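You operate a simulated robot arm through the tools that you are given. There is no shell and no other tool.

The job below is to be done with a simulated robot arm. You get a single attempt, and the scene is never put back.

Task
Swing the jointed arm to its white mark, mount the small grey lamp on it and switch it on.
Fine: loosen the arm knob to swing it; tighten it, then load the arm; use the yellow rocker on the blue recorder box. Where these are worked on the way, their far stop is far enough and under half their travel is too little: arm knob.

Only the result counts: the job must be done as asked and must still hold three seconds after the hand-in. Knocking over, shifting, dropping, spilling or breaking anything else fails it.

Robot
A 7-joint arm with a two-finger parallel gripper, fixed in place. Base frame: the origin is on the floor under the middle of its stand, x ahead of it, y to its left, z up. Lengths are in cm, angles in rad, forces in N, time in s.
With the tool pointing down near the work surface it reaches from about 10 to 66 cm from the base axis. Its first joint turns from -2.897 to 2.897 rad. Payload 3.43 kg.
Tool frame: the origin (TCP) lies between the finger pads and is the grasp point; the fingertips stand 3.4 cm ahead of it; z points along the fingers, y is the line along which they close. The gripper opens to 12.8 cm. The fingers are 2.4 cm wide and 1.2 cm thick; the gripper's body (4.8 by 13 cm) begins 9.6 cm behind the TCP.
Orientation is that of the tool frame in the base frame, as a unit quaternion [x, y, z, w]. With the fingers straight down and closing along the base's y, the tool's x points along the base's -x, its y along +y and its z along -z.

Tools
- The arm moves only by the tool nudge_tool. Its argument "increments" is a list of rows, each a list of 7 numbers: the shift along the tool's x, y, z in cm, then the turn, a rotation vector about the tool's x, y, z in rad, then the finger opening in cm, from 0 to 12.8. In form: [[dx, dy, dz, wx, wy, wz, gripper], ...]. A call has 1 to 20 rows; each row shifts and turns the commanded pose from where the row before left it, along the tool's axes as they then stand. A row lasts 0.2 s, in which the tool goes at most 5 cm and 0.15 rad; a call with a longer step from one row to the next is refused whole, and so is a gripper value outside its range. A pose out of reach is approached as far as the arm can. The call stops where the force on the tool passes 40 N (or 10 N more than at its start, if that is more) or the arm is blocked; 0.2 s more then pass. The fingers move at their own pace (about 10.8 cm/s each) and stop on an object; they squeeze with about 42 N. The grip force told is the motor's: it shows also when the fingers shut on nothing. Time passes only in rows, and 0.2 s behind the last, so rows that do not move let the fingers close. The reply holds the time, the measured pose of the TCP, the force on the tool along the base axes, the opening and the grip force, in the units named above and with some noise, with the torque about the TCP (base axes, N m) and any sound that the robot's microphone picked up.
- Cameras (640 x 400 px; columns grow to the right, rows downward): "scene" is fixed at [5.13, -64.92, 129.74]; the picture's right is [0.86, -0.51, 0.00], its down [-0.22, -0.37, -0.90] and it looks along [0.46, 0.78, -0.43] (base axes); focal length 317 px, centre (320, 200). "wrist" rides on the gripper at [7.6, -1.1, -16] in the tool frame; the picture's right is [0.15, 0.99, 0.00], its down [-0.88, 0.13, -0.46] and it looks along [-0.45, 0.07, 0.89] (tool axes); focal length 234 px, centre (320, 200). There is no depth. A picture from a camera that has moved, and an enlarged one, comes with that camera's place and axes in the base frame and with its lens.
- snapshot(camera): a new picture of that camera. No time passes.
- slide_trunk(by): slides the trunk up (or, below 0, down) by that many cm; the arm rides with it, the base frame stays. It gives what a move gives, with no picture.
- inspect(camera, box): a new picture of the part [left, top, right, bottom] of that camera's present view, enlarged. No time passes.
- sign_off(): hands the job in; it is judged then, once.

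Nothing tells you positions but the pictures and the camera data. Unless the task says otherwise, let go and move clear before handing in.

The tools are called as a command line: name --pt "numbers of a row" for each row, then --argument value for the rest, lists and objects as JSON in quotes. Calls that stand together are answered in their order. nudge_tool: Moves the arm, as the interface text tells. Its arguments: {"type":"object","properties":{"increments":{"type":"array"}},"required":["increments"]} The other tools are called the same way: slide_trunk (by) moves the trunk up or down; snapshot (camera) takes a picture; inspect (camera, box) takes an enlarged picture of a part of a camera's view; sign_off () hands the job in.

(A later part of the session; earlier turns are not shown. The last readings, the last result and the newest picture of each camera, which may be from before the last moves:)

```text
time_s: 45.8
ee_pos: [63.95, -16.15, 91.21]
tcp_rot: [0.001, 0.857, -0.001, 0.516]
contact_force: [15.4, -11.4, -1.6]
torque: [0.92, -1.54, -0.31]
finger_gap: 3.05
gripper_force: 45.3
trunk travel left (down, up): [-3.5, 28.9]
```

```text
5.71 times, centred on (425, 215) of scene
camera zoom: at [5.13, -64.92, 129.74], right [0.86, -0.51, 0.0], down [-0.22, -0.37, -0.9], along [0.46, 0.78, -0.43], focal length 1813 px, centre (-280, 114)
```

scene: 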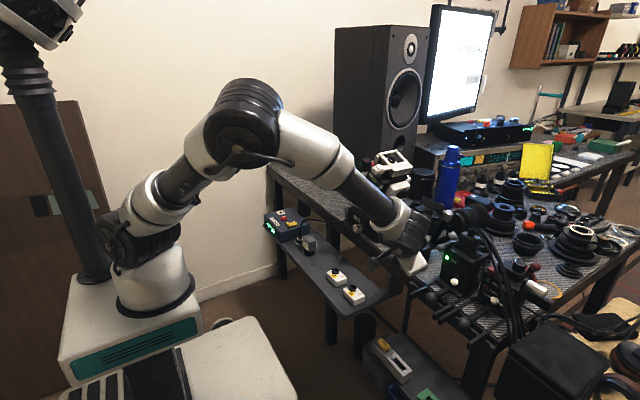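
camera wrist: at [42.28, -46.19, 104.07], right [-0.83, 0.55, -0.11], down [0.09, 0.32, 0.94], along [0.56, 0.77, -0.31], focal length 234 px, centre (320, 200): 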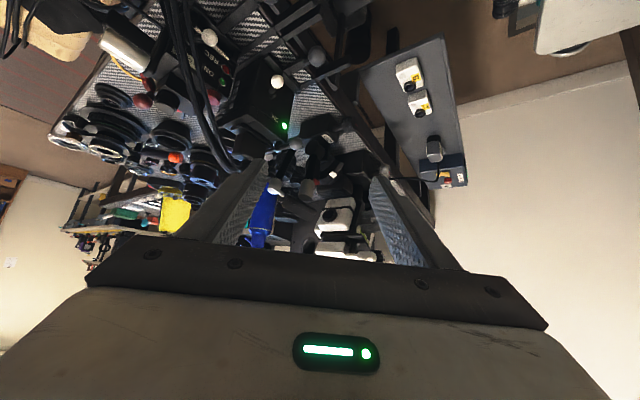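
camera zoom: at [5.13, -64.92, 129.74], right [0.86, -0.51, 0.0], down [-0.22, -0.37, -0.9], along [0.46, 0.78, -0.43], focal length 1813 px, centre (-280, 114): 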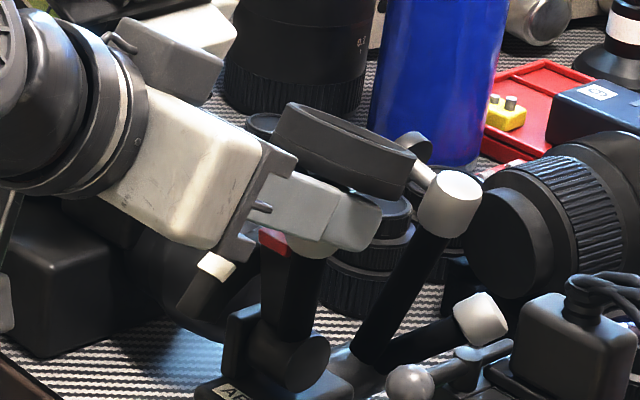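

The cup moved along with the arm, so it is part of it, and it's becoming level as the arm swings — good. Continue the arc in small steps.

nudge_tool --pt "0.356 0 -0.42 0 0 0 2.0" --pt "0.356 0 -0.417 0 0 0 2.0"

inspect --camera "wrist" --box '[260, 80, 400, 220]'

inspect --camera "scene" --box '[390, 180, 460, 250]'

```text
time_s: 46.4
ee_pos: [62.77, -16.05, 91.04]
tcp_rot: [0.0, 0.856, 0.0, 0.517]
contact_force: [9.7, -13.6, 7.2]
torque: [0.92, -1.25, -0.03]
finger_gap: 2.99
gripper_force: 45.2
trunk travel left (down, up): [-3.5, 28.9]
```

```text
2.86 times, centred on (330, 150) of wrist
camera zoom: at [45.21, -17.17, 91.88], right [-0.07, 0.99, -0.13], down [0.01, 0.13, 0.99], along [1.0, 0.06, -0.02], focal length 669 px, centre (291, 343)
```

zoom: 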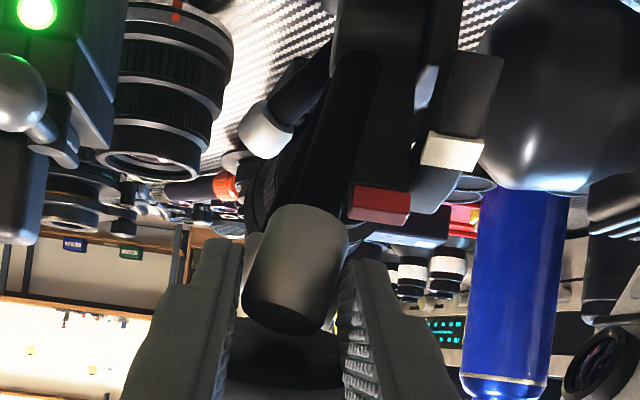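

```text
5.71 times, centred on (425, 215) of scene
camera zoom: at [5.13, -64.92, 129.74], right [0.86, -0.51, 0.0], down [-0.22, -0.37, -0.9], along [0.46, 0.78, -0.43], focal length 1813 px, centre (-280, 114)
```

zoom: 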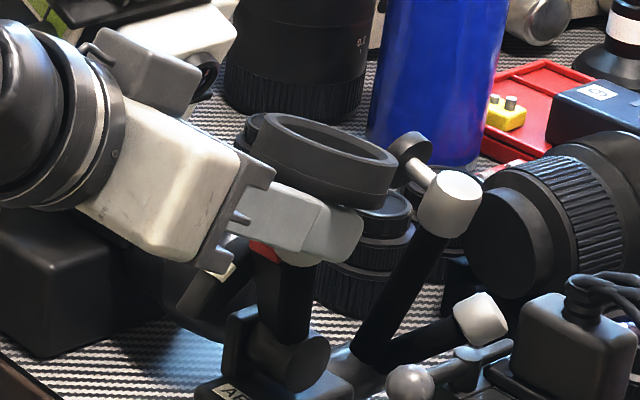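

Halfway: tag at ~14° of the ~28° needed. Continue another 7°.

nudge_tool --pt "0.404 0 -0.373 0 0 0 2.0" --pt "0.405 0 -0.372 0 0 0 2.0"

inspect --camera "wrist" --box '[260, 80, 400, 220]'

inspect --camera "scene" --box '[390, 180, 460, 250]'

```text
time_s: 47.0
ee_pos: [62.0, -16.11, 90.64]
tcp_rot: [0.0, 0.857, 0.0, 0.516]
contact_force: [10.0, -15.9, 4.2]
torque: [0.83, -1.13, -0.04]
finger_gap: 2.99
gripper_force: 44.9
trunk travel left (down, up): [-3.5, 28.9]
```

```text
2.86 times, centred on (330, 150) of wrist
camera zoom: at [44.28, -17.18, 91.38], right [-0.07, 0.99, -0.13], down [0.01, 0.13, 0.99], along [1.0, 0.06, -0.02], focal length 669 px, centre (291, 343)
```

zoom: 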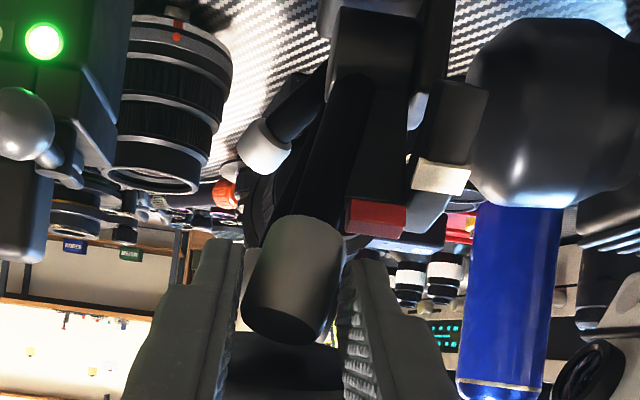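

```text
5.71 times, centred on (425, 215) of scene
camera zoom: at [5.13, -64.92, 129.74], right [0.86, -0.51, 0.0], down [-0.22, -0.37, -0.9], along [0.46, 0.78, -0.43], focal length 1813 px, centre (-280, 114)
```

zoom: 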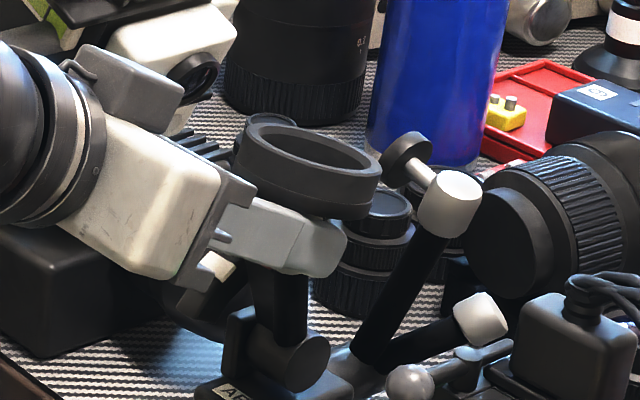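

About 9–10° remain. Pull another 7°.

nudge_tool --pt "0.445 0 -0.321 0 0 0 2.0" --pt "0.445 0 -0.321 0 0 0 2.0"

inspect --camera "wrist" --box '[260, 80, 400, 220]'

inspect --camera "scene" --box '[390, 180, 460, 250]'

```text
time_s: 47.6
ee_pos: [60.8, -16.17, 89.92]
tcp_rot: [0.002, 0.857, -0.002, 0.516]
contact_force: [9.2, -18.2, 5.5]
torque: [0.71, -1.15, -0.04]
finger_gap: 2.92
gripper_force: 45.2
trunk travel left (down, up): [-3.5, 28.9]
```

```text
2.86 times, centred on (330, 150) of wrist
camera zoom: at [43.14, -17.2, 90.9], right [-0.07, 0.99, -0.13], down [0.01, 0.13, 0.99], along [1.0, 0.06, -0.02], focal length 669 px, centre (291, 343)
```

zoom: 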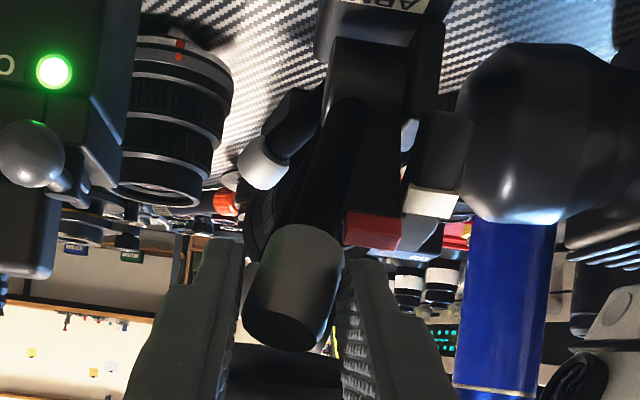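

```text
5.71 times, centred on (425, 215) of scene
camera zoom: at [5.13, -64.92, 129.74], right [0.86, -0.51, 0.0], down [-0.22, -0.37, -0.9], along [0.46, 0.78, -0.43], focal length 1813 px, centre (-280, 114)
```

zoom: 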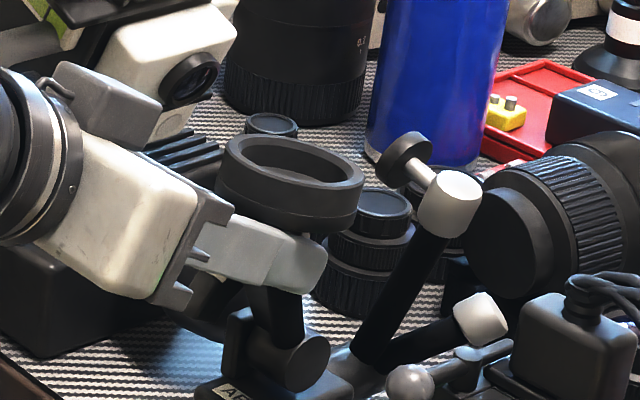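

The cup is nearly level; the tag still needs about 4–5°. Pull 4° more and re-check.

nudge_tool --pt "0.274 0 -0.155 0 0 0 2.0" --pt "0.275 0 -0.154 0 0 0 2.0"

inspect --camera "wrist" --box '[300, 90, 400, 190]'

inspect --camera "scene" --box '[390, 180, 460, 250]'

```text
time_s: 48.2
ee_pos: [60.21, -16.22, 89.71]
tcp_rot: [0.001, 0.856, -0.001, 0.516]
contact_force: [2.9, -19.8, 8.6]
torque: [0.54, -0.87, -0.25]
finger_gap: 2.86
gripper_force: 45.3
trunk travel left (down, up): [-3.5, 28.9]
```

```text
4.00 times, centred on (350, 140) of wrist
camera zoom: at [42.57, -17.2, 90.54], right [-0.07, 0.99, -0.13], down [0.01, 0.13, 0.99], along [1.0, 0.06, -0.02], focal length 937 px, centre (200, 440)
```

zoom: 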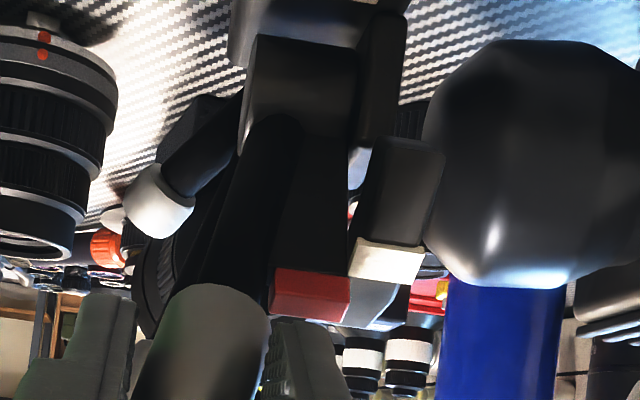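

```text
5.71 times, centred on (425, 215) of scene
camera zoom: at [5.13, -64.92, 129.74], right [0.86, -0.51, 0.0], down [-0.22, -0.37, -0.9], along [0.46, 0.78, -0.43], focal length 1813 px, centre (-280, 114)
```

zoom: 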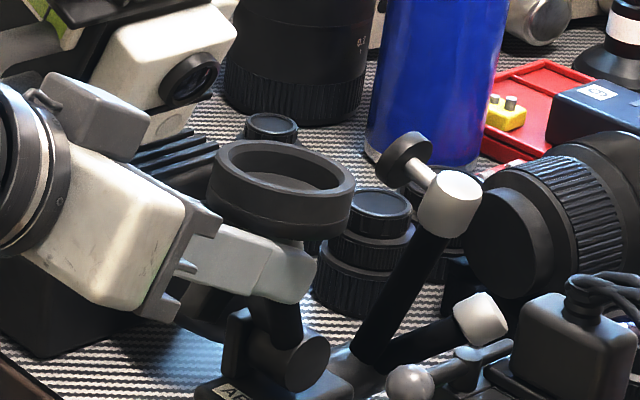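

Close to the mark now. I'll open the fingers, check that the arm stays, then look from a better angle to judge the alignment.

nudge_tool --pt "0 0 0 0 0 0 4.6" --pt "0 0 0 0 0 0 4.6" --pt "0 0 0 0 0 0 4.6"

inspect --camera "wrist" --box '[260, 90, 400, 210]'

inspect --camera "scene" --box '[390, 180, 460, 250]'

```text
time_s: 49.0
ee_pos: [60.29, -15.86, 89.61]
tcp_rot: [0.0, 0.857, -0.001, 0.516]
contact_force: [-0.1, 0.9, 0.3]
torque: [0.01, -0.01, -0.01]
finger_gap: 4.59
gripper_force: 0.0
trunk travel left (down, up): [-3.5, 28.9]
```

```text
3.33 times, centred on (330, 150) of wrist
camera zoom: at [42.62, -17.02, 90.49], right [-0.07, 0.99, -0.13], down [0.01, 0.13, 0.99], along [1.0, 0.07, -0.02], focal length 781 px, centre (287, 367)
```

zoom: 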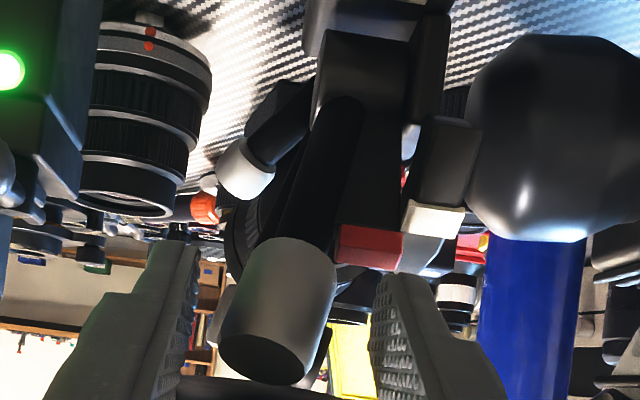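

```text
5.71 times, centred on (425, 215) of scene
camera zoom: at [5.13, -64.92, 129.74], right [0.86, -0.51, 0.0], down [-0.22, -0.37, -0.9], along [0.46, 0.78, -0.43], focal length 1813 px, centre (-280, 114)
```

zoom: 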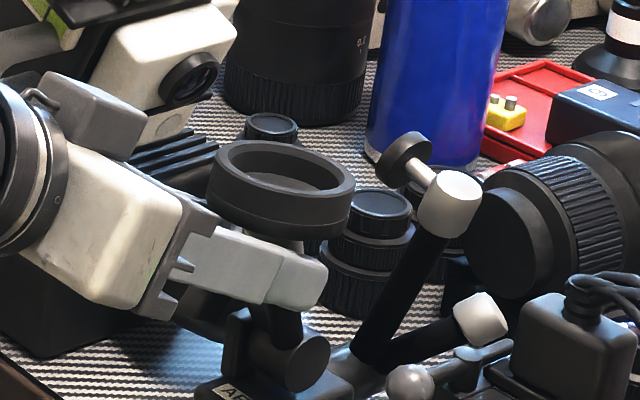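

The arm holds by itself. I'll retreat straight back along the tool axis and then take the same side view as before.

nudge_tool --pt "0 0 -2 0 0 0 4.6" --pt "0 0 -3 0 0 0 4.6" --pt "0 0 -3 0 0 0 4.6" --pt "0 0 -2 0 0 0 6" --pt "-2 -4 0 0 0.1485 0 9" --pt "-2 -4 0 0 0.1485 0 9" --pt "0 -4.2 0 0 0 0 9" --pt "0 -4.2 0 0 0 0 9"

nudge_tool --pt "0 0 0 -0.0884 0 -0.0884 9" --pt "0 0 0 -0.0884 0 -0.0884 9" --pt "0 0 0 -0.0884 0 -0.0884 9" --pt "0 0 0 -0.0884 0 -0.0884 9" --pt "0 0 0 -0.0884 0 -0.0884 9" --pt "0 0 0 -0.0884 0 -0.0884 9" --pt "0 0 0 -0.0884 0 -0.0884 9"

snapshot --camera "wrist"

inspect --camera "wrist" --box '[280, 110, 360, 200]'

inspect --camera "scene" --box '[390, 190, 450, 250]'

```text
time_s: 50.8
ee_pos: [53.55, -32.47, 97.98]
tcp_rot: [0.0, 0.924, -0.001, 0.383]
contact_force: [-0.4, 0.1, 0.6]
torque: [-0.06, -0.01, -0.03]
finger_gap: 8.98
gripper_force: 0.0
trunk travel left (down, up): [-3.5, 28.9]
```

```text
time_s: 52.4
ee_pos: [53.48, -32.39, 97.87]
tcp_rot: [-0.392, 0.837, 0.161, 0.346]
contact_force: [-0.9, 0.2, 0.9]
torque: [-0.04, 0.01, -0.02]
finger_gap: 8.99
gripper_force: 0.0
trunk travel left (down, up): [-3.5, 28.9]
```

```text
taken
camera wrist: at [43.66, -45.86, 103.86], right [-0.83, 0.55, -0.1], down [0.09, 0.32, 0.94], along [0.56, 0.77, -0.31], focal length 234 px, centre (320, 200)
```

wrist: 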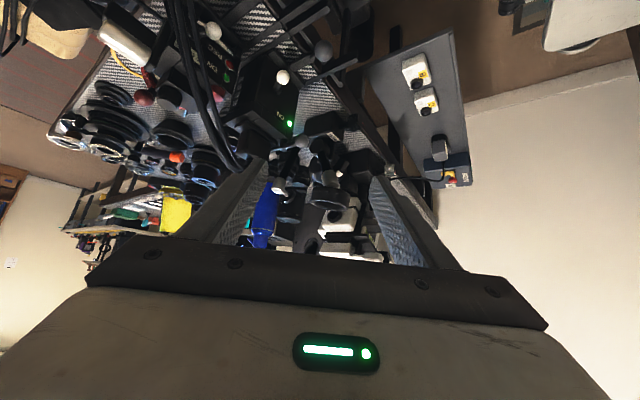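

```text
4.44 times, centred on (320, 155) of wrist
camera zoom: at [43.66, -45.86, 103.86], right [-0.83, 0.55, -0.1], down [0.09, 0.32, 0.94], along [0.56, 0.77, -0.31], focal length 1041 px, centre (320, 400)
```

zoom: 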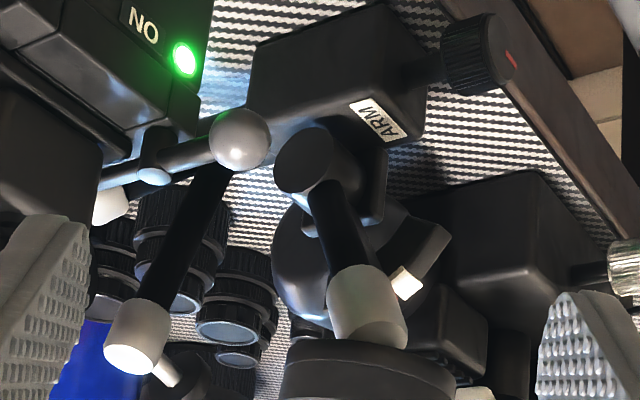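

```text
6.67 times, centred on (420, 220) of scene
camera zoom: at [5.13, -64.92, 129.74], right [0.86, -0.51, 0.0], down [-0.22, -0.37, -0.9], along [0.46, 0.78, -0.43], focal length 2115 px, centre (-347, 67)
```

zoom: 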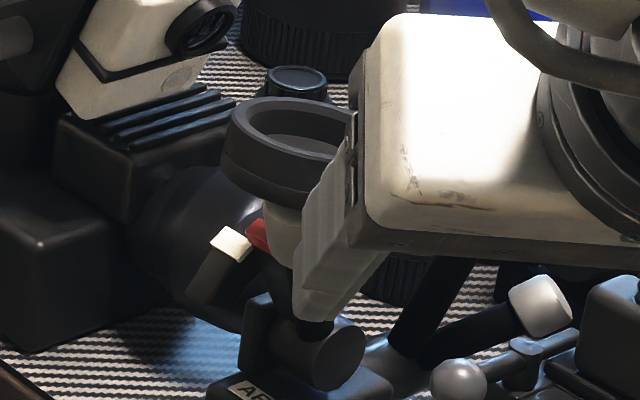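

The cup hides the tag from this side. I'll go to a viewpoint in front-above, in line with the mark's radial direction and offset to +y, to judge tag against mark directly.

nudge_tool --pt "0 0 0 0.0884 0 0.0884 9" --pt "0 0 0 0.0884 0 0.0884 9" --pt "0 0 0 0.0884 0 0.0884 9" --pt "0 0 0 0.0884 0 0.0884 9" --pt "0 0 0 0.0884 0 0.0884 9" --pt "0 0 0 0.0884 0 0.0884 9" --pt "0 0 0 0.0884 0 0.0884 9" --pt "0 0 -2 0 0.122 0 9" --pt "0 0 -2 0 0.122 0 9" --pt "0 0 -2 0 0.122 0 9" --pt "0 0 -2 0 0.122 0 9" --pt "0 0 -2 0 0.122 0 9" --pt "0 4.2 0 0 0 0 9" --pt "0 4.2 0 0 0 0 9" --pt "0 4.2 0 0 0 0 9" --pt "0 4.2 0 0 0 0 9" --pt "0 4.2 0 0 0 0 9" --pt "0 4.2 0 0 0 0 9" --pt "0 3 0 0 0 0 9"

snapshot --camera "wrist"

inspect --camera "wrist" --box '[220, 150, 320, 240]'

inspect --camera "scene" --box '[395, 200, 435, 240]'

```text
time_s: 56.4
ee_pos: [48.2, -4.45, 106.47]
tcp_rot: [0.001, 0.996, -0.001, 0.088]
contact_force: [-0.3, 0.3, 0.3]
torque: [0.01, 0.02, -0.07]
finger_gap: 9.02
gripper_force: 0.1
trunk travel left (down, up): [-3.5, 28.9]
```

```text
taken
camera wrist: at [38.02, -5.43, 120.82], right [-0.14, 0.99, -0.03], down [0.79, 0.13, 0.6], along [0.6, 0.06, -0.8], focal length 234 px, centre (320, 200)
```

wrist: 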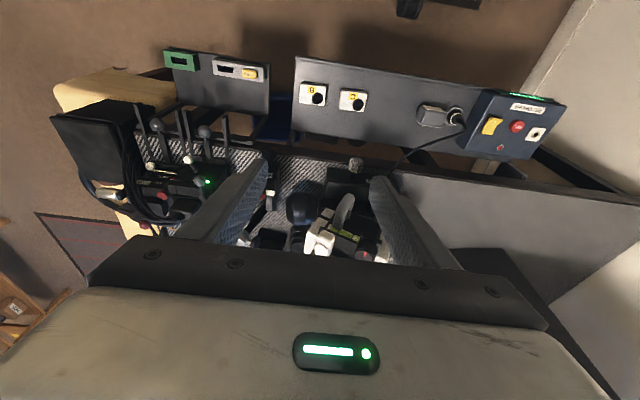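

```text
4.44 times, centred on (270, 195) of wrist
camera zoom: at [38.02, -5.43, 120.82], right [-0.14, 0.99, -0.03], down [0.79, 0.13, 0.6], along [0.6, 0.06, -0.8], focal length 1041 px, centre (542, 222)
```

zoom: 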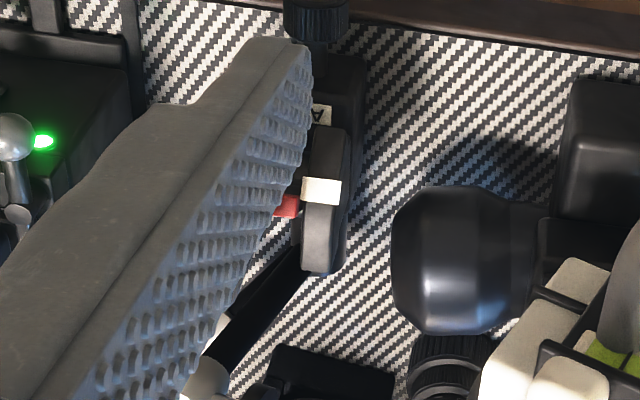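

```text
10.00 times, centred on (415, 220) of scene
camera zoom: at [5.13, -64.92, 129.74], right [0.86, -0.51, 0.0], down [-0.22, -0.37, -0.9], along [0.46, 0.78, -0.43], focal length 3173 px, centre (-630, 0)
```

zoom: 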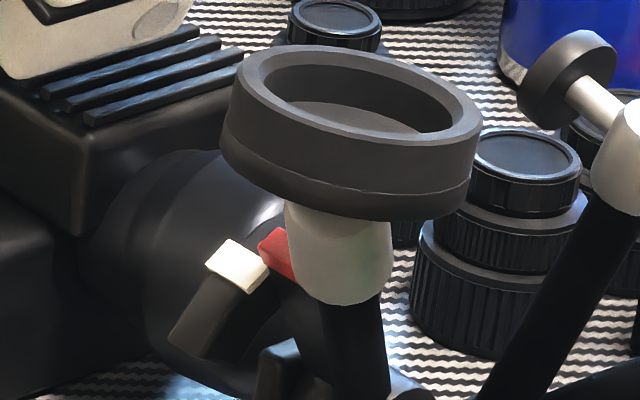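

The tag is still about 6–7° short of the mark (and the cup is still slightly tilted). I'll re-grip the spigot along the same clear path and pull further.

nudge_tool --pt "0 -3.88 0 0 0 0 6" --pt "0 -3.88 0 0 0 0 5" --pt "0 -3.88 0 0 0 0 5" --pt "0 0 0 0 -0.1297 0 5" --pt "0 0 0 0 -0.1297 0 5" --pt "0 0 0 0 -0.1297 0 5" --pt "0 0 0 0 -0.1297 0 5" --pt "0 0 0 0 -0.1297 0 5" --pt "0 0 0 0 -0.1297 0 5" --pt "0 0 0 0 -0.1297 0 5" --pt "3.07 0 3.52 0 0 0 5" --pt "3.07 0 3.52 0 0 0 5" --pt "3.07 0 3.52 0 0 0 5"

inspect --camera "wrist" --box '[260, 90, 400, 210]'

```text
time_s: 59.2
ee_pos: [53.37, -15.91, 93.12]
tcp_rot: [0.0, 0.856, -0.001, 0.516]
contact_force: [-0.2, -0.2, -0.3]
torque: [0.01, -0.02, 0.0]
finger_gap: 4.99
gripper_force: 0.1
trunk travel left (down, up): [-3.5, 28.9]
```

```text
3.33 times, centred on (330, 150) of wrist
camera zoom: at [35.69, -16.92, 93.92], right [-0.07, 0.99, -0.13], down [0.01, 0.13, 0.99], along [1.0, 0.06, -0.02], focal length 781 px, centre (287, 367)
```

zoom: 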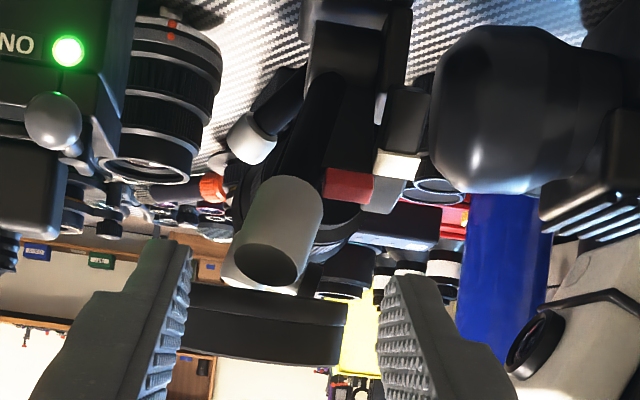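

On the same clear line; advance 7.8 cm with fingers open at 5 cm.

nudge_tool --pt "0 -0.05 2.6 0 0 0 5" --pt "0 -0.05 2.6 0 0 0 5" --pt "0 -0.05 2.6 0 0 0 4.8"

inspect --camera "wrist" --box '[260, 90, 400, 210]'

inspect --camera "scene" --box '[390, 190, 450, 250]'

```text
time_s: 60.0
ee_pos: [60.31, -16.08, 89.51]
tcp_rot: [-0.001, 0.857, 0.0, 0.515]
contact_force: [-0.1, 0.1, -0.2]
torque: [-0.03, 0.0, 0.01]
finger_gap: 4.81
gripper_force: 0.1
trunk travel left (down, up): [-3.5, 28.9]
```

```text
3.33 times, centred on (330, 150) of wrist
camera zoom: at [42.77, -17.11, 90.2], right [-0.07, 0.99, -0.13], down [0.01, 0.13, 0.99], along [1.0, 0.07, -0.02], focal length 781 px, centre (287, 367)
```

zoom: 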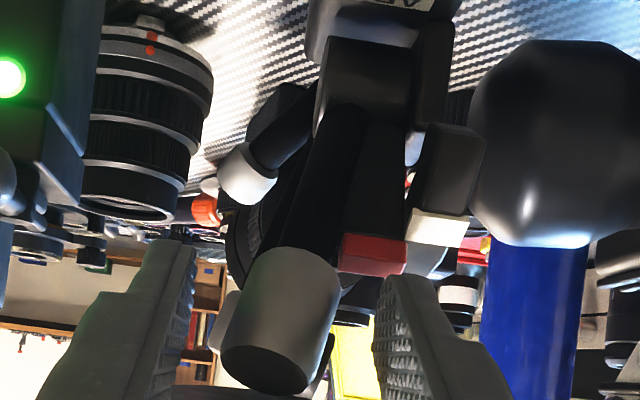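

```text
6.67 times, centred on (420, 220) of scene
camera zoom: at [5.13, -64.92, 129.74], right [0.86, -0.51, 0.0], down [-0.22, -0.37, -0.9], along [0.46, 0.78, -0.43], focal length 2115 px, centre (-347, 67)
```

zoom: 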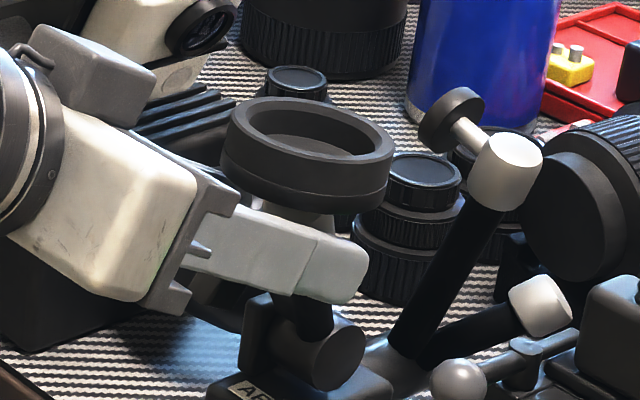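

Fingers straddle the spigot again with no contact. Close and pull about 6° more, letting the hand rotate along with the arm.

nudge_tool --pt "0 0 0 0 0 0 2.0" --pt "0 0 0 0 0 0 2.0" --pt "0 0 0 0 0 0 2.0" --pt "0.54 -0.03 -0.193 0 -0.0525 0 2.0" --pt "0.54 -0.03 -0.193 0 -0.0525 0 2.0"

inspect --camera "wrist" --box '[260, 90, 400, 210]'

inspect --camera "scene" --box '[390, 190, 450, 250]'

```text
time_s: 61.2
ee_pos: [59.54, -16.15, 88.56]
tcp_rot: [0.001, 0.829, -0.002, 0.559]
contact_force: [-10.8, -3.6, -3.3]
torque: [0.89, 1.04, 0.91]
finger_gap: 2.87
gripper_force: 44.9
trunk travel left (down, up): [-3.5, 28.9]
```

```text
3.33 times, centred on (330, 150) of wrist
camera zoom: at [41.95, -17.16, 87.59], right [-0.05, 0.99, -0.14], down [-0.09, 0.13, 0.99], along [0.99, 0.06, 0.08], focal length 781 px, centre (287, 367)
```

zoom: 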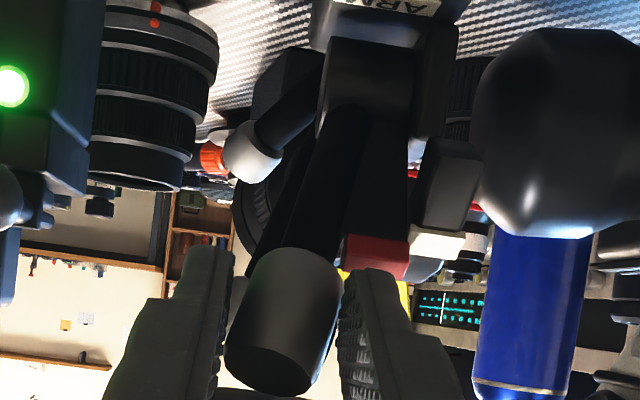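

```text
6.67 times, centred on (420, 220) of scene
camera zoom: at [5.13, -64.92, 129.74], right [0.86, -0.51, 0.0], down [-0.22, -0.37, -0.9], along [0.46, 0.78, -0.43], focal length 2115 px, centre (-347, 67)
```

zoom: 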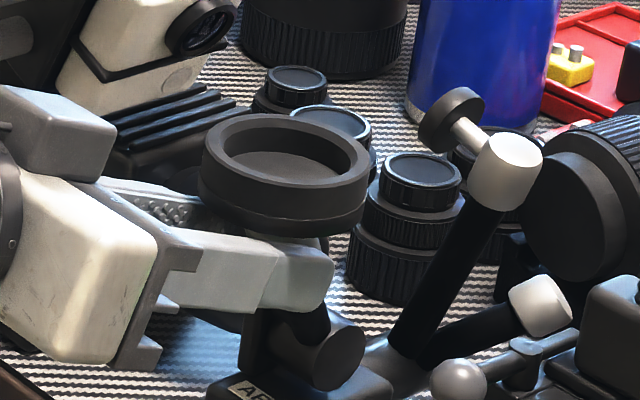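

The cup now looks level in the scene view and the tag sits next to the mark. Release, retreat and verify from the front-above view.

nudge_tool --pt "0 0 0 0 0 0 4.8" --pt "0 0 0 0 0 0 4.8" --pt "0 0 -2 0 0 0 4.8" --pt "0 0 -3 0 0 0 4.8" --pt "0 0 -3 0 0 0 4.8"

inspect --camera "scene" --box '[390, 195, 440, 245]'

inspect --camera "wrist" --box '[270, 90, 380, 210]'

```text
time_s: 62.4
ee_pos: [52.43, -16.07, 91.66]
tcp_rot: [0.0, 0.828, -0.001, 0.56]
contact_force: [0.8, -0.1, -0.7]
torque: [0.0, -0.01, 0.01]
finger_gap: 4.8
gripper_force: 0.0
trunk travel left (down, up): [-3.5, 28.9]
```

```text
8.00 times, centred on (415, 220) of scene
camera zoom: at [5.13, -64.92, 129.74], right [0.86, -0.51, 0.0], down [-0.22, -0.37, -0.9], along [0.46, 0.78, -0.43], focal length 2538 px, centre (-440, 40)
```

zoom: 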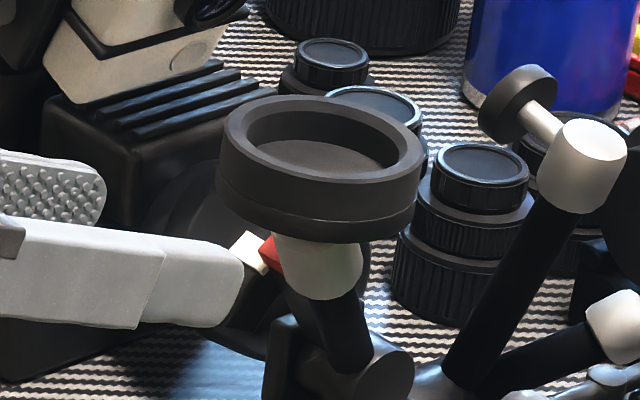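

```text
3.33 times, centred on (325, 150) of wrist
camera zoom: at [34.78, -17.15, 90.59], right [-0.05, 0.99, -0.14], down [-0.09, 0.13, 0.99], along [0.99, 0.07, 0.09], focal length 781 px, centre (303, 367)
```

zoom: 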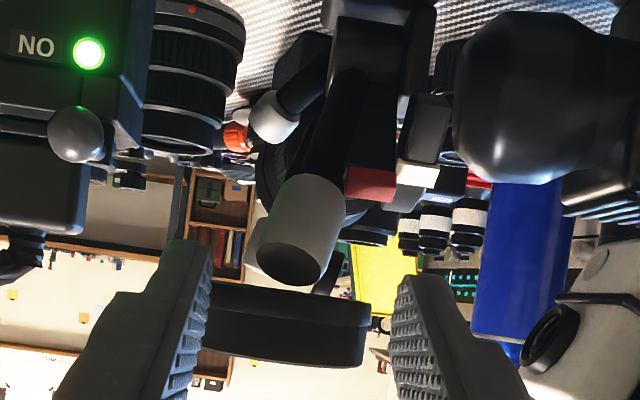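

The cup looks as level as the neighbouring lens caps. I'll check the tag against the mark from the front-above view again.

nudge_tool --pt "-3.04 2.9 -2.36 0 0 0 9" --pt "-3.04 2.9 -2.36 0 0 0 12.8" --pt "-3.04 2.9 -2.36 0 0 0 12.8" --pt "-3.04 2.9 -2.36 0 0 0 12.8" --pt "0 0 0 0 0.1446 0 12.8" --pt "0 0 0 0 0.1446 0 12.8" --pt "0 0 0 0 0.1446 0 12.8" --pt "0 0 0 0 0.1446 0 12.8" --pt "0 0 0 0 0.1446 0 12.8" --pt "0 0 0 0 0.1446 0 12.8" --pt "0 0 0 0 0.1446 0 12.8"

snapshot --camera "wrist"

inspect --camera "wrist" --box '[220, 150, 320, 240]'

```text
time_s: 64.8
ee_pos: [47.75, -4.31, 106.77]
tcp_rot: [0.0, 0.996, -0.001, 0.087]
contact_force: [-0.1, 0.1, 0.7]
torque: [0.0, -0.03, -0.01]
finger_gap: 12.78
gripper_force: 0.0
out of reach, approached as far as the arm can: row 5
trunk travel left (down, up): [-3.5, 28.9]
```

```text
taken
camera wrist: at [37.62, -5.43, 121.17], right [-0.14, 0.99, -0.03], down [0.79, 0.13, 0.6], along [0.6, 0.07, -0.8], focal length 234 px, centre (320, 200)
```

wrist: 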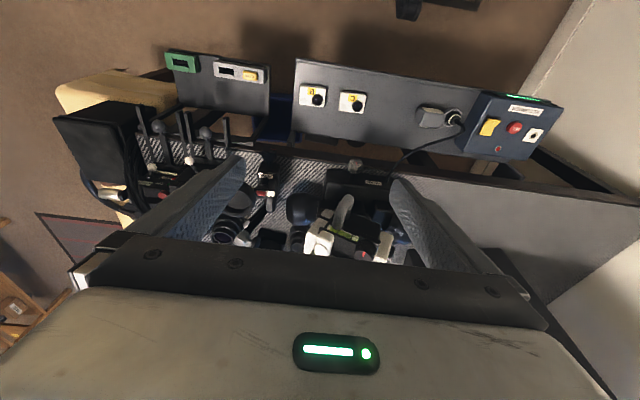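

```text
4.44 times, centred on (270, 195) of wrist
camera zoom: at [37.62, -5.43, 121.17], right [-0.14, 0.99, -0.03], down [0.79, 0.13, 0.6], along [0.6, 0.07, -0.8], focal length 1041 px, centre (542, 222)
```

zoom: 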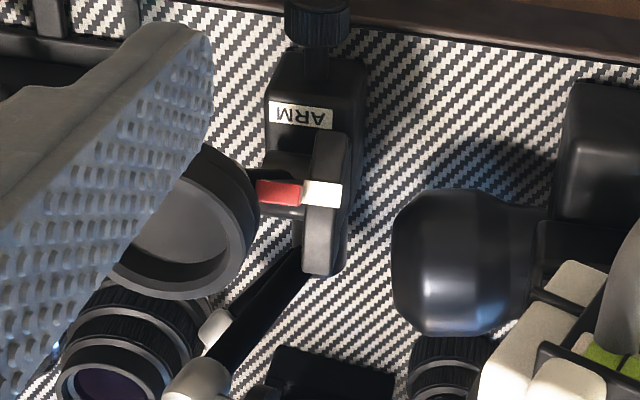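

The red tag and the white mark are side by side — aligned. Now I'll go back to the knob to tighten it (clockwise), starting with the hand on the +y side.

nudge_tool --pt "0 0 0 0 -0.1164 0 8" --pt "0 0 0 0 -0.1164 0 6" --pt "0 0 0 0 -0.1163 0 5" --pt "1.0 -2.42 3.87 0 0 0 5" --pt "1.0 -2.42 3.87 0 0 0 5" --pt "1.0 -2.42 3.87 0 0 0 5" --pt "1.0 -2.42 3.87 0 0 0 5" --pt "0 0 3.0 0 0 0 3.8" --pt "0 0 3.0 0 0 0 3.8"

inspect --camera "wrist" --box '[260, 150, 380, 250]'

snapshot --camera "scene"

```text
time_s: 66.8
ee_pos: [55.06, -14.36, 86.38]
tcp_rot: [0.001, 0.965, -0.002, 0.261]
contact_force: [0.1, 0.0, 0.7]
torque: [-0.02, -0.01, -0.04]
finger_gap: 3.82
gripper_force: 0.1
trunk travel left (down, up): [-3.5, 28.9]
```

```text
4.00 times, centred on (320, 200) of wrist
camera zoom: at [40.67, -15.47, 96.3], right [-0.13, 0.99, -0.08], down [0.53, 0.13, 0.84], along [0.84, 0.07, -0.54], focal length 937 px, centre (320, 200)
```

zoom: 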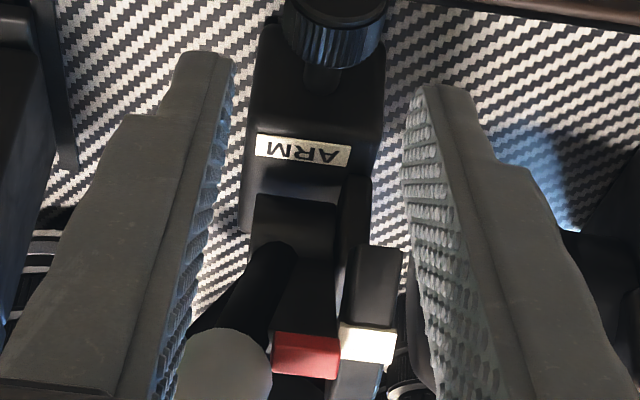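

```text
taken
```

scene: 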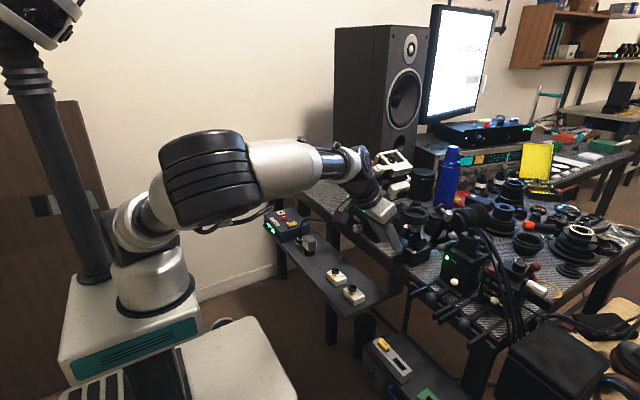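

Tag and mark still look aligned from here too. Move to just above the knob and swing the hand to the +y side.

nudge_tool --pt "0.07 0.18 2.75 0 0 0 3.8" --pt "0.07 0.18 2.75 0 0 0 3.8" --pt "0.021 0.651 0.037 0.1126 0 -0.065 3.8" --pt "0.021 0.651 0.037 0.1126 0 -0.065 3.8" --pt "0.021 0.651 0.037 0.1126 0 -0.065 3.8" --pt "0.021 0.651 0.037 0.1126 0 -0.065 3.8" --pt "0.021 0.651 0.037 0.1126 0 -0.065 3.8"

inspect --camera "wrist" --box '[270, 150, 370, 230]'

inspect --camera "scene" --box '[350, 180, 450, 280]'

```text
time_s: 68.4
ee_pos: [57.75, -10.74, 80.41]
tcp_rot: [-0.081, 0.914, -0.311, 0.247]
contact_force: [-0.6, -0.1, -0.4]
torque: [0.01, -0.03, 0.02]
finger_gap: 3.81
gripper_force: 0.0
trunk travel left (down, up): [-3.5, 28.9]
```

```text
5.00 times, centred on (320, 190) of wrist
camera zoom: at [43.25, -5.46, 89.01], right [-0.12, 0.74, -0.66], down [0.53, 0.61, 0.59], along [0.84, -0.28, -0.47], focal length 1171 px, centre (320, 250)
```

zoom: 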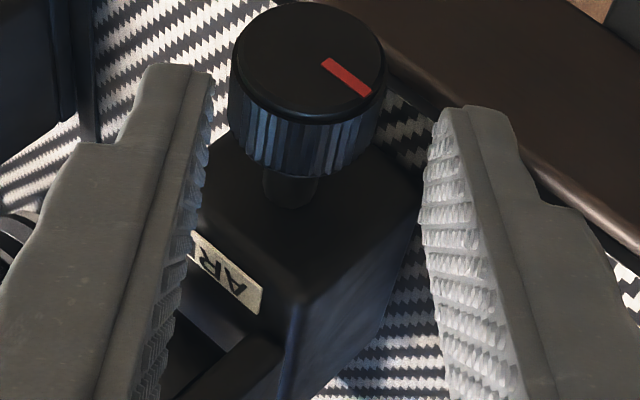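

```text
4.00 times, centred on (400, 230) of scene
camera zoom: at [5.13, -64.92, 129.74], right [0.86, -0.51, 0.0], down [-0.22, -0.37, -0.9], along [0.46, 0.78, -0.43], focal length 1269 px, centre (0, 80)
```

zoom: 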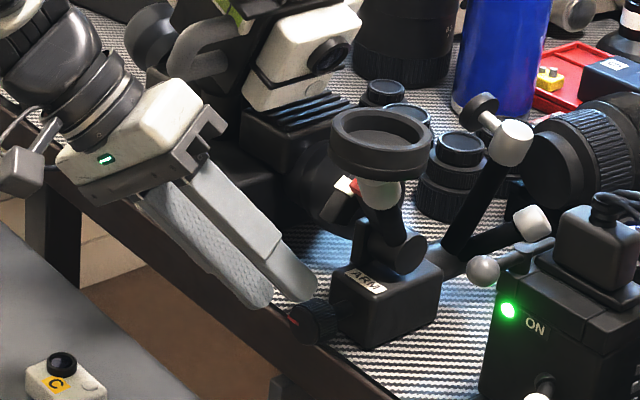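

Slight lateral correction, advance onto the knob, close, and begin turning clockwise.

nudge_tool --pt "0 -0.2 1.8 0 0 0 3.8" --pt "0 0 1.8 0 0 0 3.8" --pt "0 0 0 0 0 0 2.0" --pt "0 0 0 0 0 0 2.0" --pt "0 0 0 0 0 0 2.0" --pt "0.005 -0.19 0.008 -0.0866 0 0.05 2.0" --pt "0.005 -0.19 0.008 -0.0866 0 0.05 2.0" --pt "0.005 -0.19 0.008 -0.0866 0 0.05 2.0" --pt "0.005 -0.19 0.008 -0.0866 0 0.05 2.0"

inspect --camera "wrist" --box '[270, 150, 370, 230]'

```text
time_s: 70.4
ee_pos: [59.71, -13.54, 78.47]
tcp_rot: [-0.031, 0.958, -0.121, 0.257]
contact_force: [2.3, -2.2, -1.9]
torque: [-0.02, -0.6, 0.04]
finger_gap: 2.98
gripper_force: 45.0
trunk travel left (down, up): [-3.5, 28.9]
```

```text
5.00 times, centred on (320, 190) of wrist
camera zoom: at [45.16, -12.1, 88.38], right [-0.13, 0.94, -0.32], down [0.53, 0.33, 0.78], along [0.84, -0.07, -0.54], focal length 1171 px, centre (320, 250)
```

zoom: 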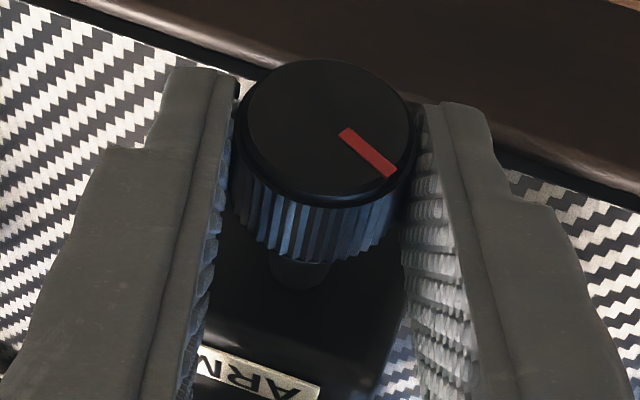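

Turning with the hand. Continue clockwise another 0.8 rad.

nudge_tool --pt "0.005 -0.19 0.008 -0.0866 0 0.05 2.0" --pt "0.005 -0.19 0.008 -0.0866 0 0.05 2.0" --pt "0.005 -0.19 0.008 -0.0866 0 0.05 2.0" --pt "0.005 -0.19 0.008 -0.0866 0 0.05 2.0" --pt "0.005 -0.19 0.008 -0.0866 0 0.05 2.0" --pt "0.005 -0.19 0.008 -0.0866 0 0.05 2.0" --pt "0.005 -0.19 0.008 -0.0866 0 0.05 2.0" --pt "0.005 -0.19 0.008 -0.0866 0 0.05 2.0"

inspect --camera "wrist" --box '[270, 150, 370, 230]'

inspect --camera "scene" --box '[350, 180, 450, 280]'

```text
time_s: 72.2
ee_pos: [59.61, -14.98, 78.22]
tcp_rot: [0.07, 0.929, 0.262, 0.252]
contact_force: [24.7, -6.5, 2.2]
torque: [-0.07, -0.08, -0.19]
finger_gap: 2.91
gripper_force: 45.2
trunk travel left (down, up): [-3.5, 28.9]
```

```text
5.00 times, centred on (320, 190) of wrist
camera zoom: at [45.09, -21.08, 86.06], right [-0.13, 0.88, 0.45], down [0.53, -0.33, 0.78], along [0.84, 0.34, -0.43], focal length 1171 px, centre (320, 250)
```

zoom: 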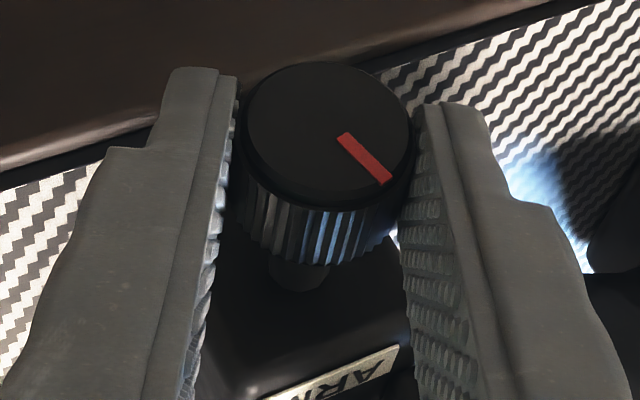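

```text
4.00 times, centred on (400, 230) of scene
camera zoom: at [5.13, -64.92, 129.74], right [0.86, -0.51, 0.0], down [-0.22, -0.37, -0.9], along [0.46, 0.78, -0.43], focal length 1269 px, centre (0, 80)
```

zoom: 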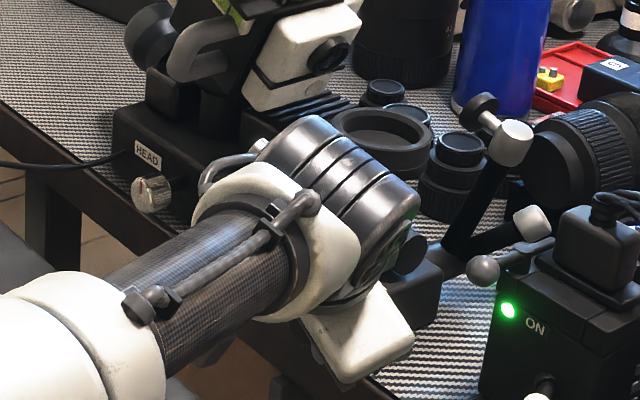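

The wrist link appears close to the cup in this view; I'll check the whole picture before continuing.

snapshot --camera "scene"

inspect --camera "scene" --box '[385, 190, 445, 250]'

snapshot --camera "wrist"

```text
taken
```

scene: 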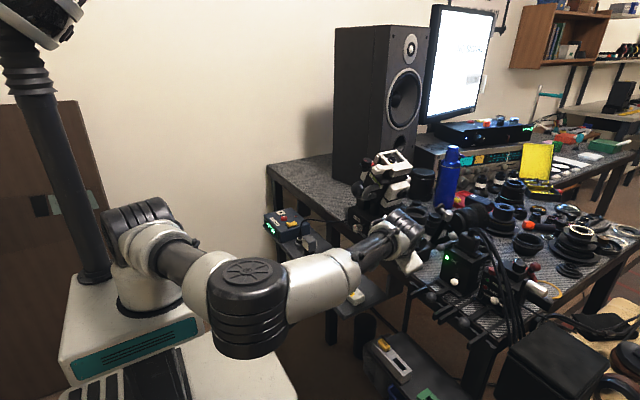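

```text
6.67 times, centred on (415, 220) of scene
camera zoom: at [5.13, -64.92, 129.74], right [0.86, -0.51, 0.0], down [-0.22, -0.37, -0.9], along [0.46, 0.78, -0.43], focal length 2115 px, centre (-313, 67)
```

zoom: 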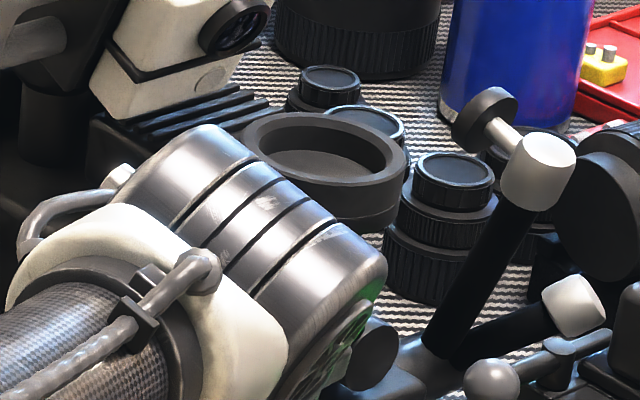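

```text
taken
camera wrist: at [45.09, -21.08, 86.06], right [-0.13, 0.88, 0.45], down [0.53, -0.33, 0.78], along [0.84, 0.34, -0.43], focal length 234 px, centre (320, 200)
```

wrist: 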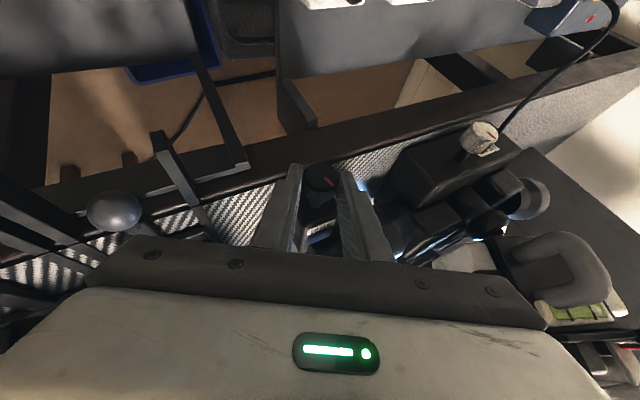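

The wrist is clear of the cup (about 3 cm or more), but I'll release and re-grip nearer the middle to finish tightening.

nudge_tool --pt "0 0 0 0 0 0 3.8" --pt "0 0 0 0 0 0 3.8" --pt "0 0 -1.8 0 0 0 3.8" --pt "0 0 -1.8 0 0 0 3.8" --pt "0.021 0.651 0.037 0.1126 0 -0.065 3.8" --pt "0.021 0.651 0.037 0.1126 0 -0.065 3.8" --pt "0.021 0.651 0.037 0.1126 0 -0.065 3.8" --pt "0.021 0.651 0.037 0.1126 0 -0.065 3.8" --pt "0.021 0.651 0.037 0.1126 0 -0.065 3.8" --pt "0.021 0.651 0.037 0.1126 0 -0.065 3.8" --pt "0.021 0.651 0.037 0.1126 0 -0.065 3.8"

inspect --camera "wrist" --box '[270, 150, 370, 230]'

```text
time_s: 74.6
ee_pos: [57.76, -12.15, 81.1]
tcp_rot: [-0.046, 0.95, -0.175, 0.256]
contact_force: [0.2, 0.0, 0.4]
torque: [0.03, -0.01, 0.02]
finger_gap: 3.81
gripper_force: 0.1
trunk travel left (down, up): [-3.5, 28.9]
```

```text
5.00 times, centred on (320, 190) of wrist
camera zoom: at [43.27, -9.62, 90.86], right [-0.12, 0.9, -0.42], down [0.53, 0.42, 0.74], along [0.84, -0.13, -0.53], focal length 1171 px, centre (320, 250)
```

zoom: 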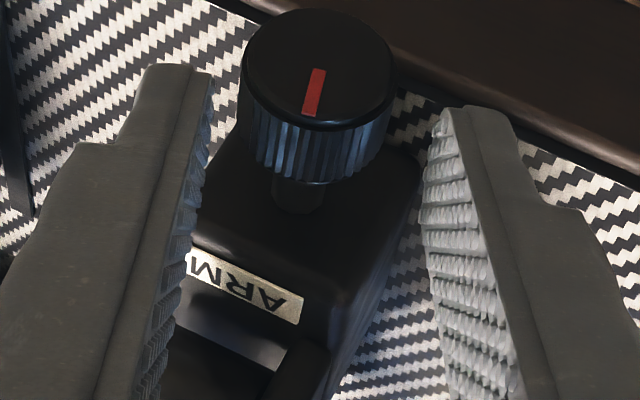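

The knob's mark is almost back to straight up. Re-grip and turn clockwise until it stops.

nudge_tool --pt "0 -0.05 1.8 0 0 0 3.8" --pt "0 0 1.8 0 0 0 3.8" --pt "0 0 0 0 0 0 2.0" --pt "0 0 0 0 0 0 2.0" --pt "0 0 0 0 0 0 2.0" --pt "0.005 -0.19 0.008 -0.0866 0 0.05 2.0" --pt "0.005 -0.19 0.008 -0.0866 0 0.05 2.0" --pt "0.005 -0.19 0.008 -0.0866 0 0.05 2.0" --pt "0.005 -0.19 0.008 -0.0866 0 0.05 2.0"

inspect --camera "wrist" --box '[270, 150, 370, 230]'

```text
time_s: 76.6
ee_pos: [59.61, -14.1, 78.34]
tcp_rot: [0.005, 0.965, 0.019, 0.261]
contact_force: [-1.8, -1.4, -2.2]
torque: [-0.33, -0.82, 0.01]
finger_gap: 3.02
gripper_force: 44.7
trunk travel left (down, up): [-3.5, 28.9]
```

```text
5.00 times, centred on (320, 190) of wrist
camera zoom: at [45.06, -15.56, 88.29], right [-0.13, 0.99, -0.03], down [0.53, 0.1, 0.84], along [0.84, 0.09, -0.54], focal length 1171 px, centre (320, 250)
```

zoom: 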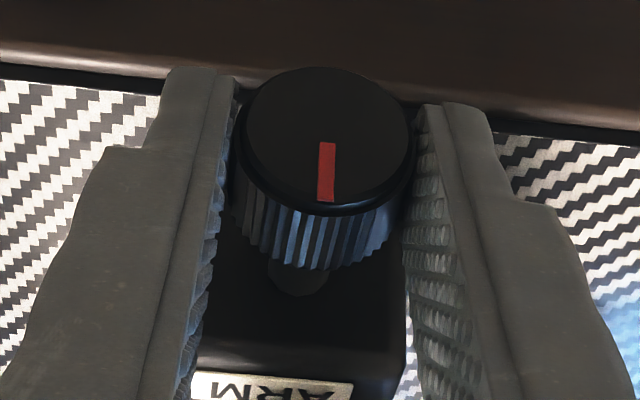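

Torque is rising (−0.33 N·m) and the mark is upright; turn a bit more to confirm the stop.

nudge_tool --pt "0.005 -0.19 0.008 -0.0866 0 0.05 2.0" --pt "0.005 -0.19 0.008 -0.0866 0 0.05 2.0" --pt "0.005 -0.19 0.008 -0.0866 0 0.05 2.0"

inspect --camera "wrist" --box '[270, 150, 370, 230]'

```text
time_s: 77.4
ee_pos: [59.45, -14.62, 78.27]
tcp_rot: [0.044, 0.952, 0.163, 0.256]
contact_force: [1.7, 5.1, -3.5]
torque: [-0.68, -0.78, -0.38]
finger_gap: 2.97
gripper_force: 45.6
trunk travel left (down, up): [-3.5, 28.9]
```

```text
5.00 times, centred on (320, 190) of wrist
camera zoom: at [45.08, -18.95, 87.3], right [-0.13, 0.96, 0.26], down [0.53, -0.15, 0.83], along [0.84, 0.24, -0.49], focal length 1171 px, centre (320, 250)
```

zoom: 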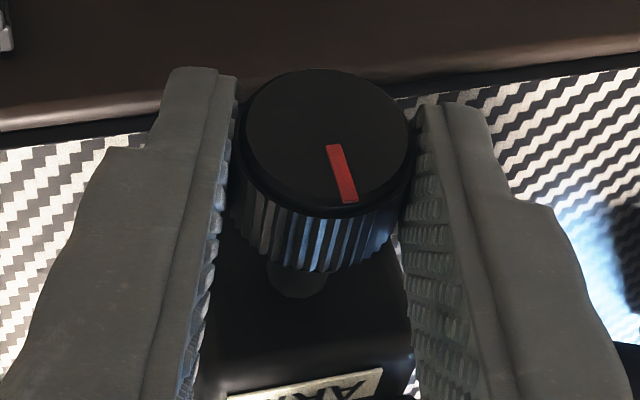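

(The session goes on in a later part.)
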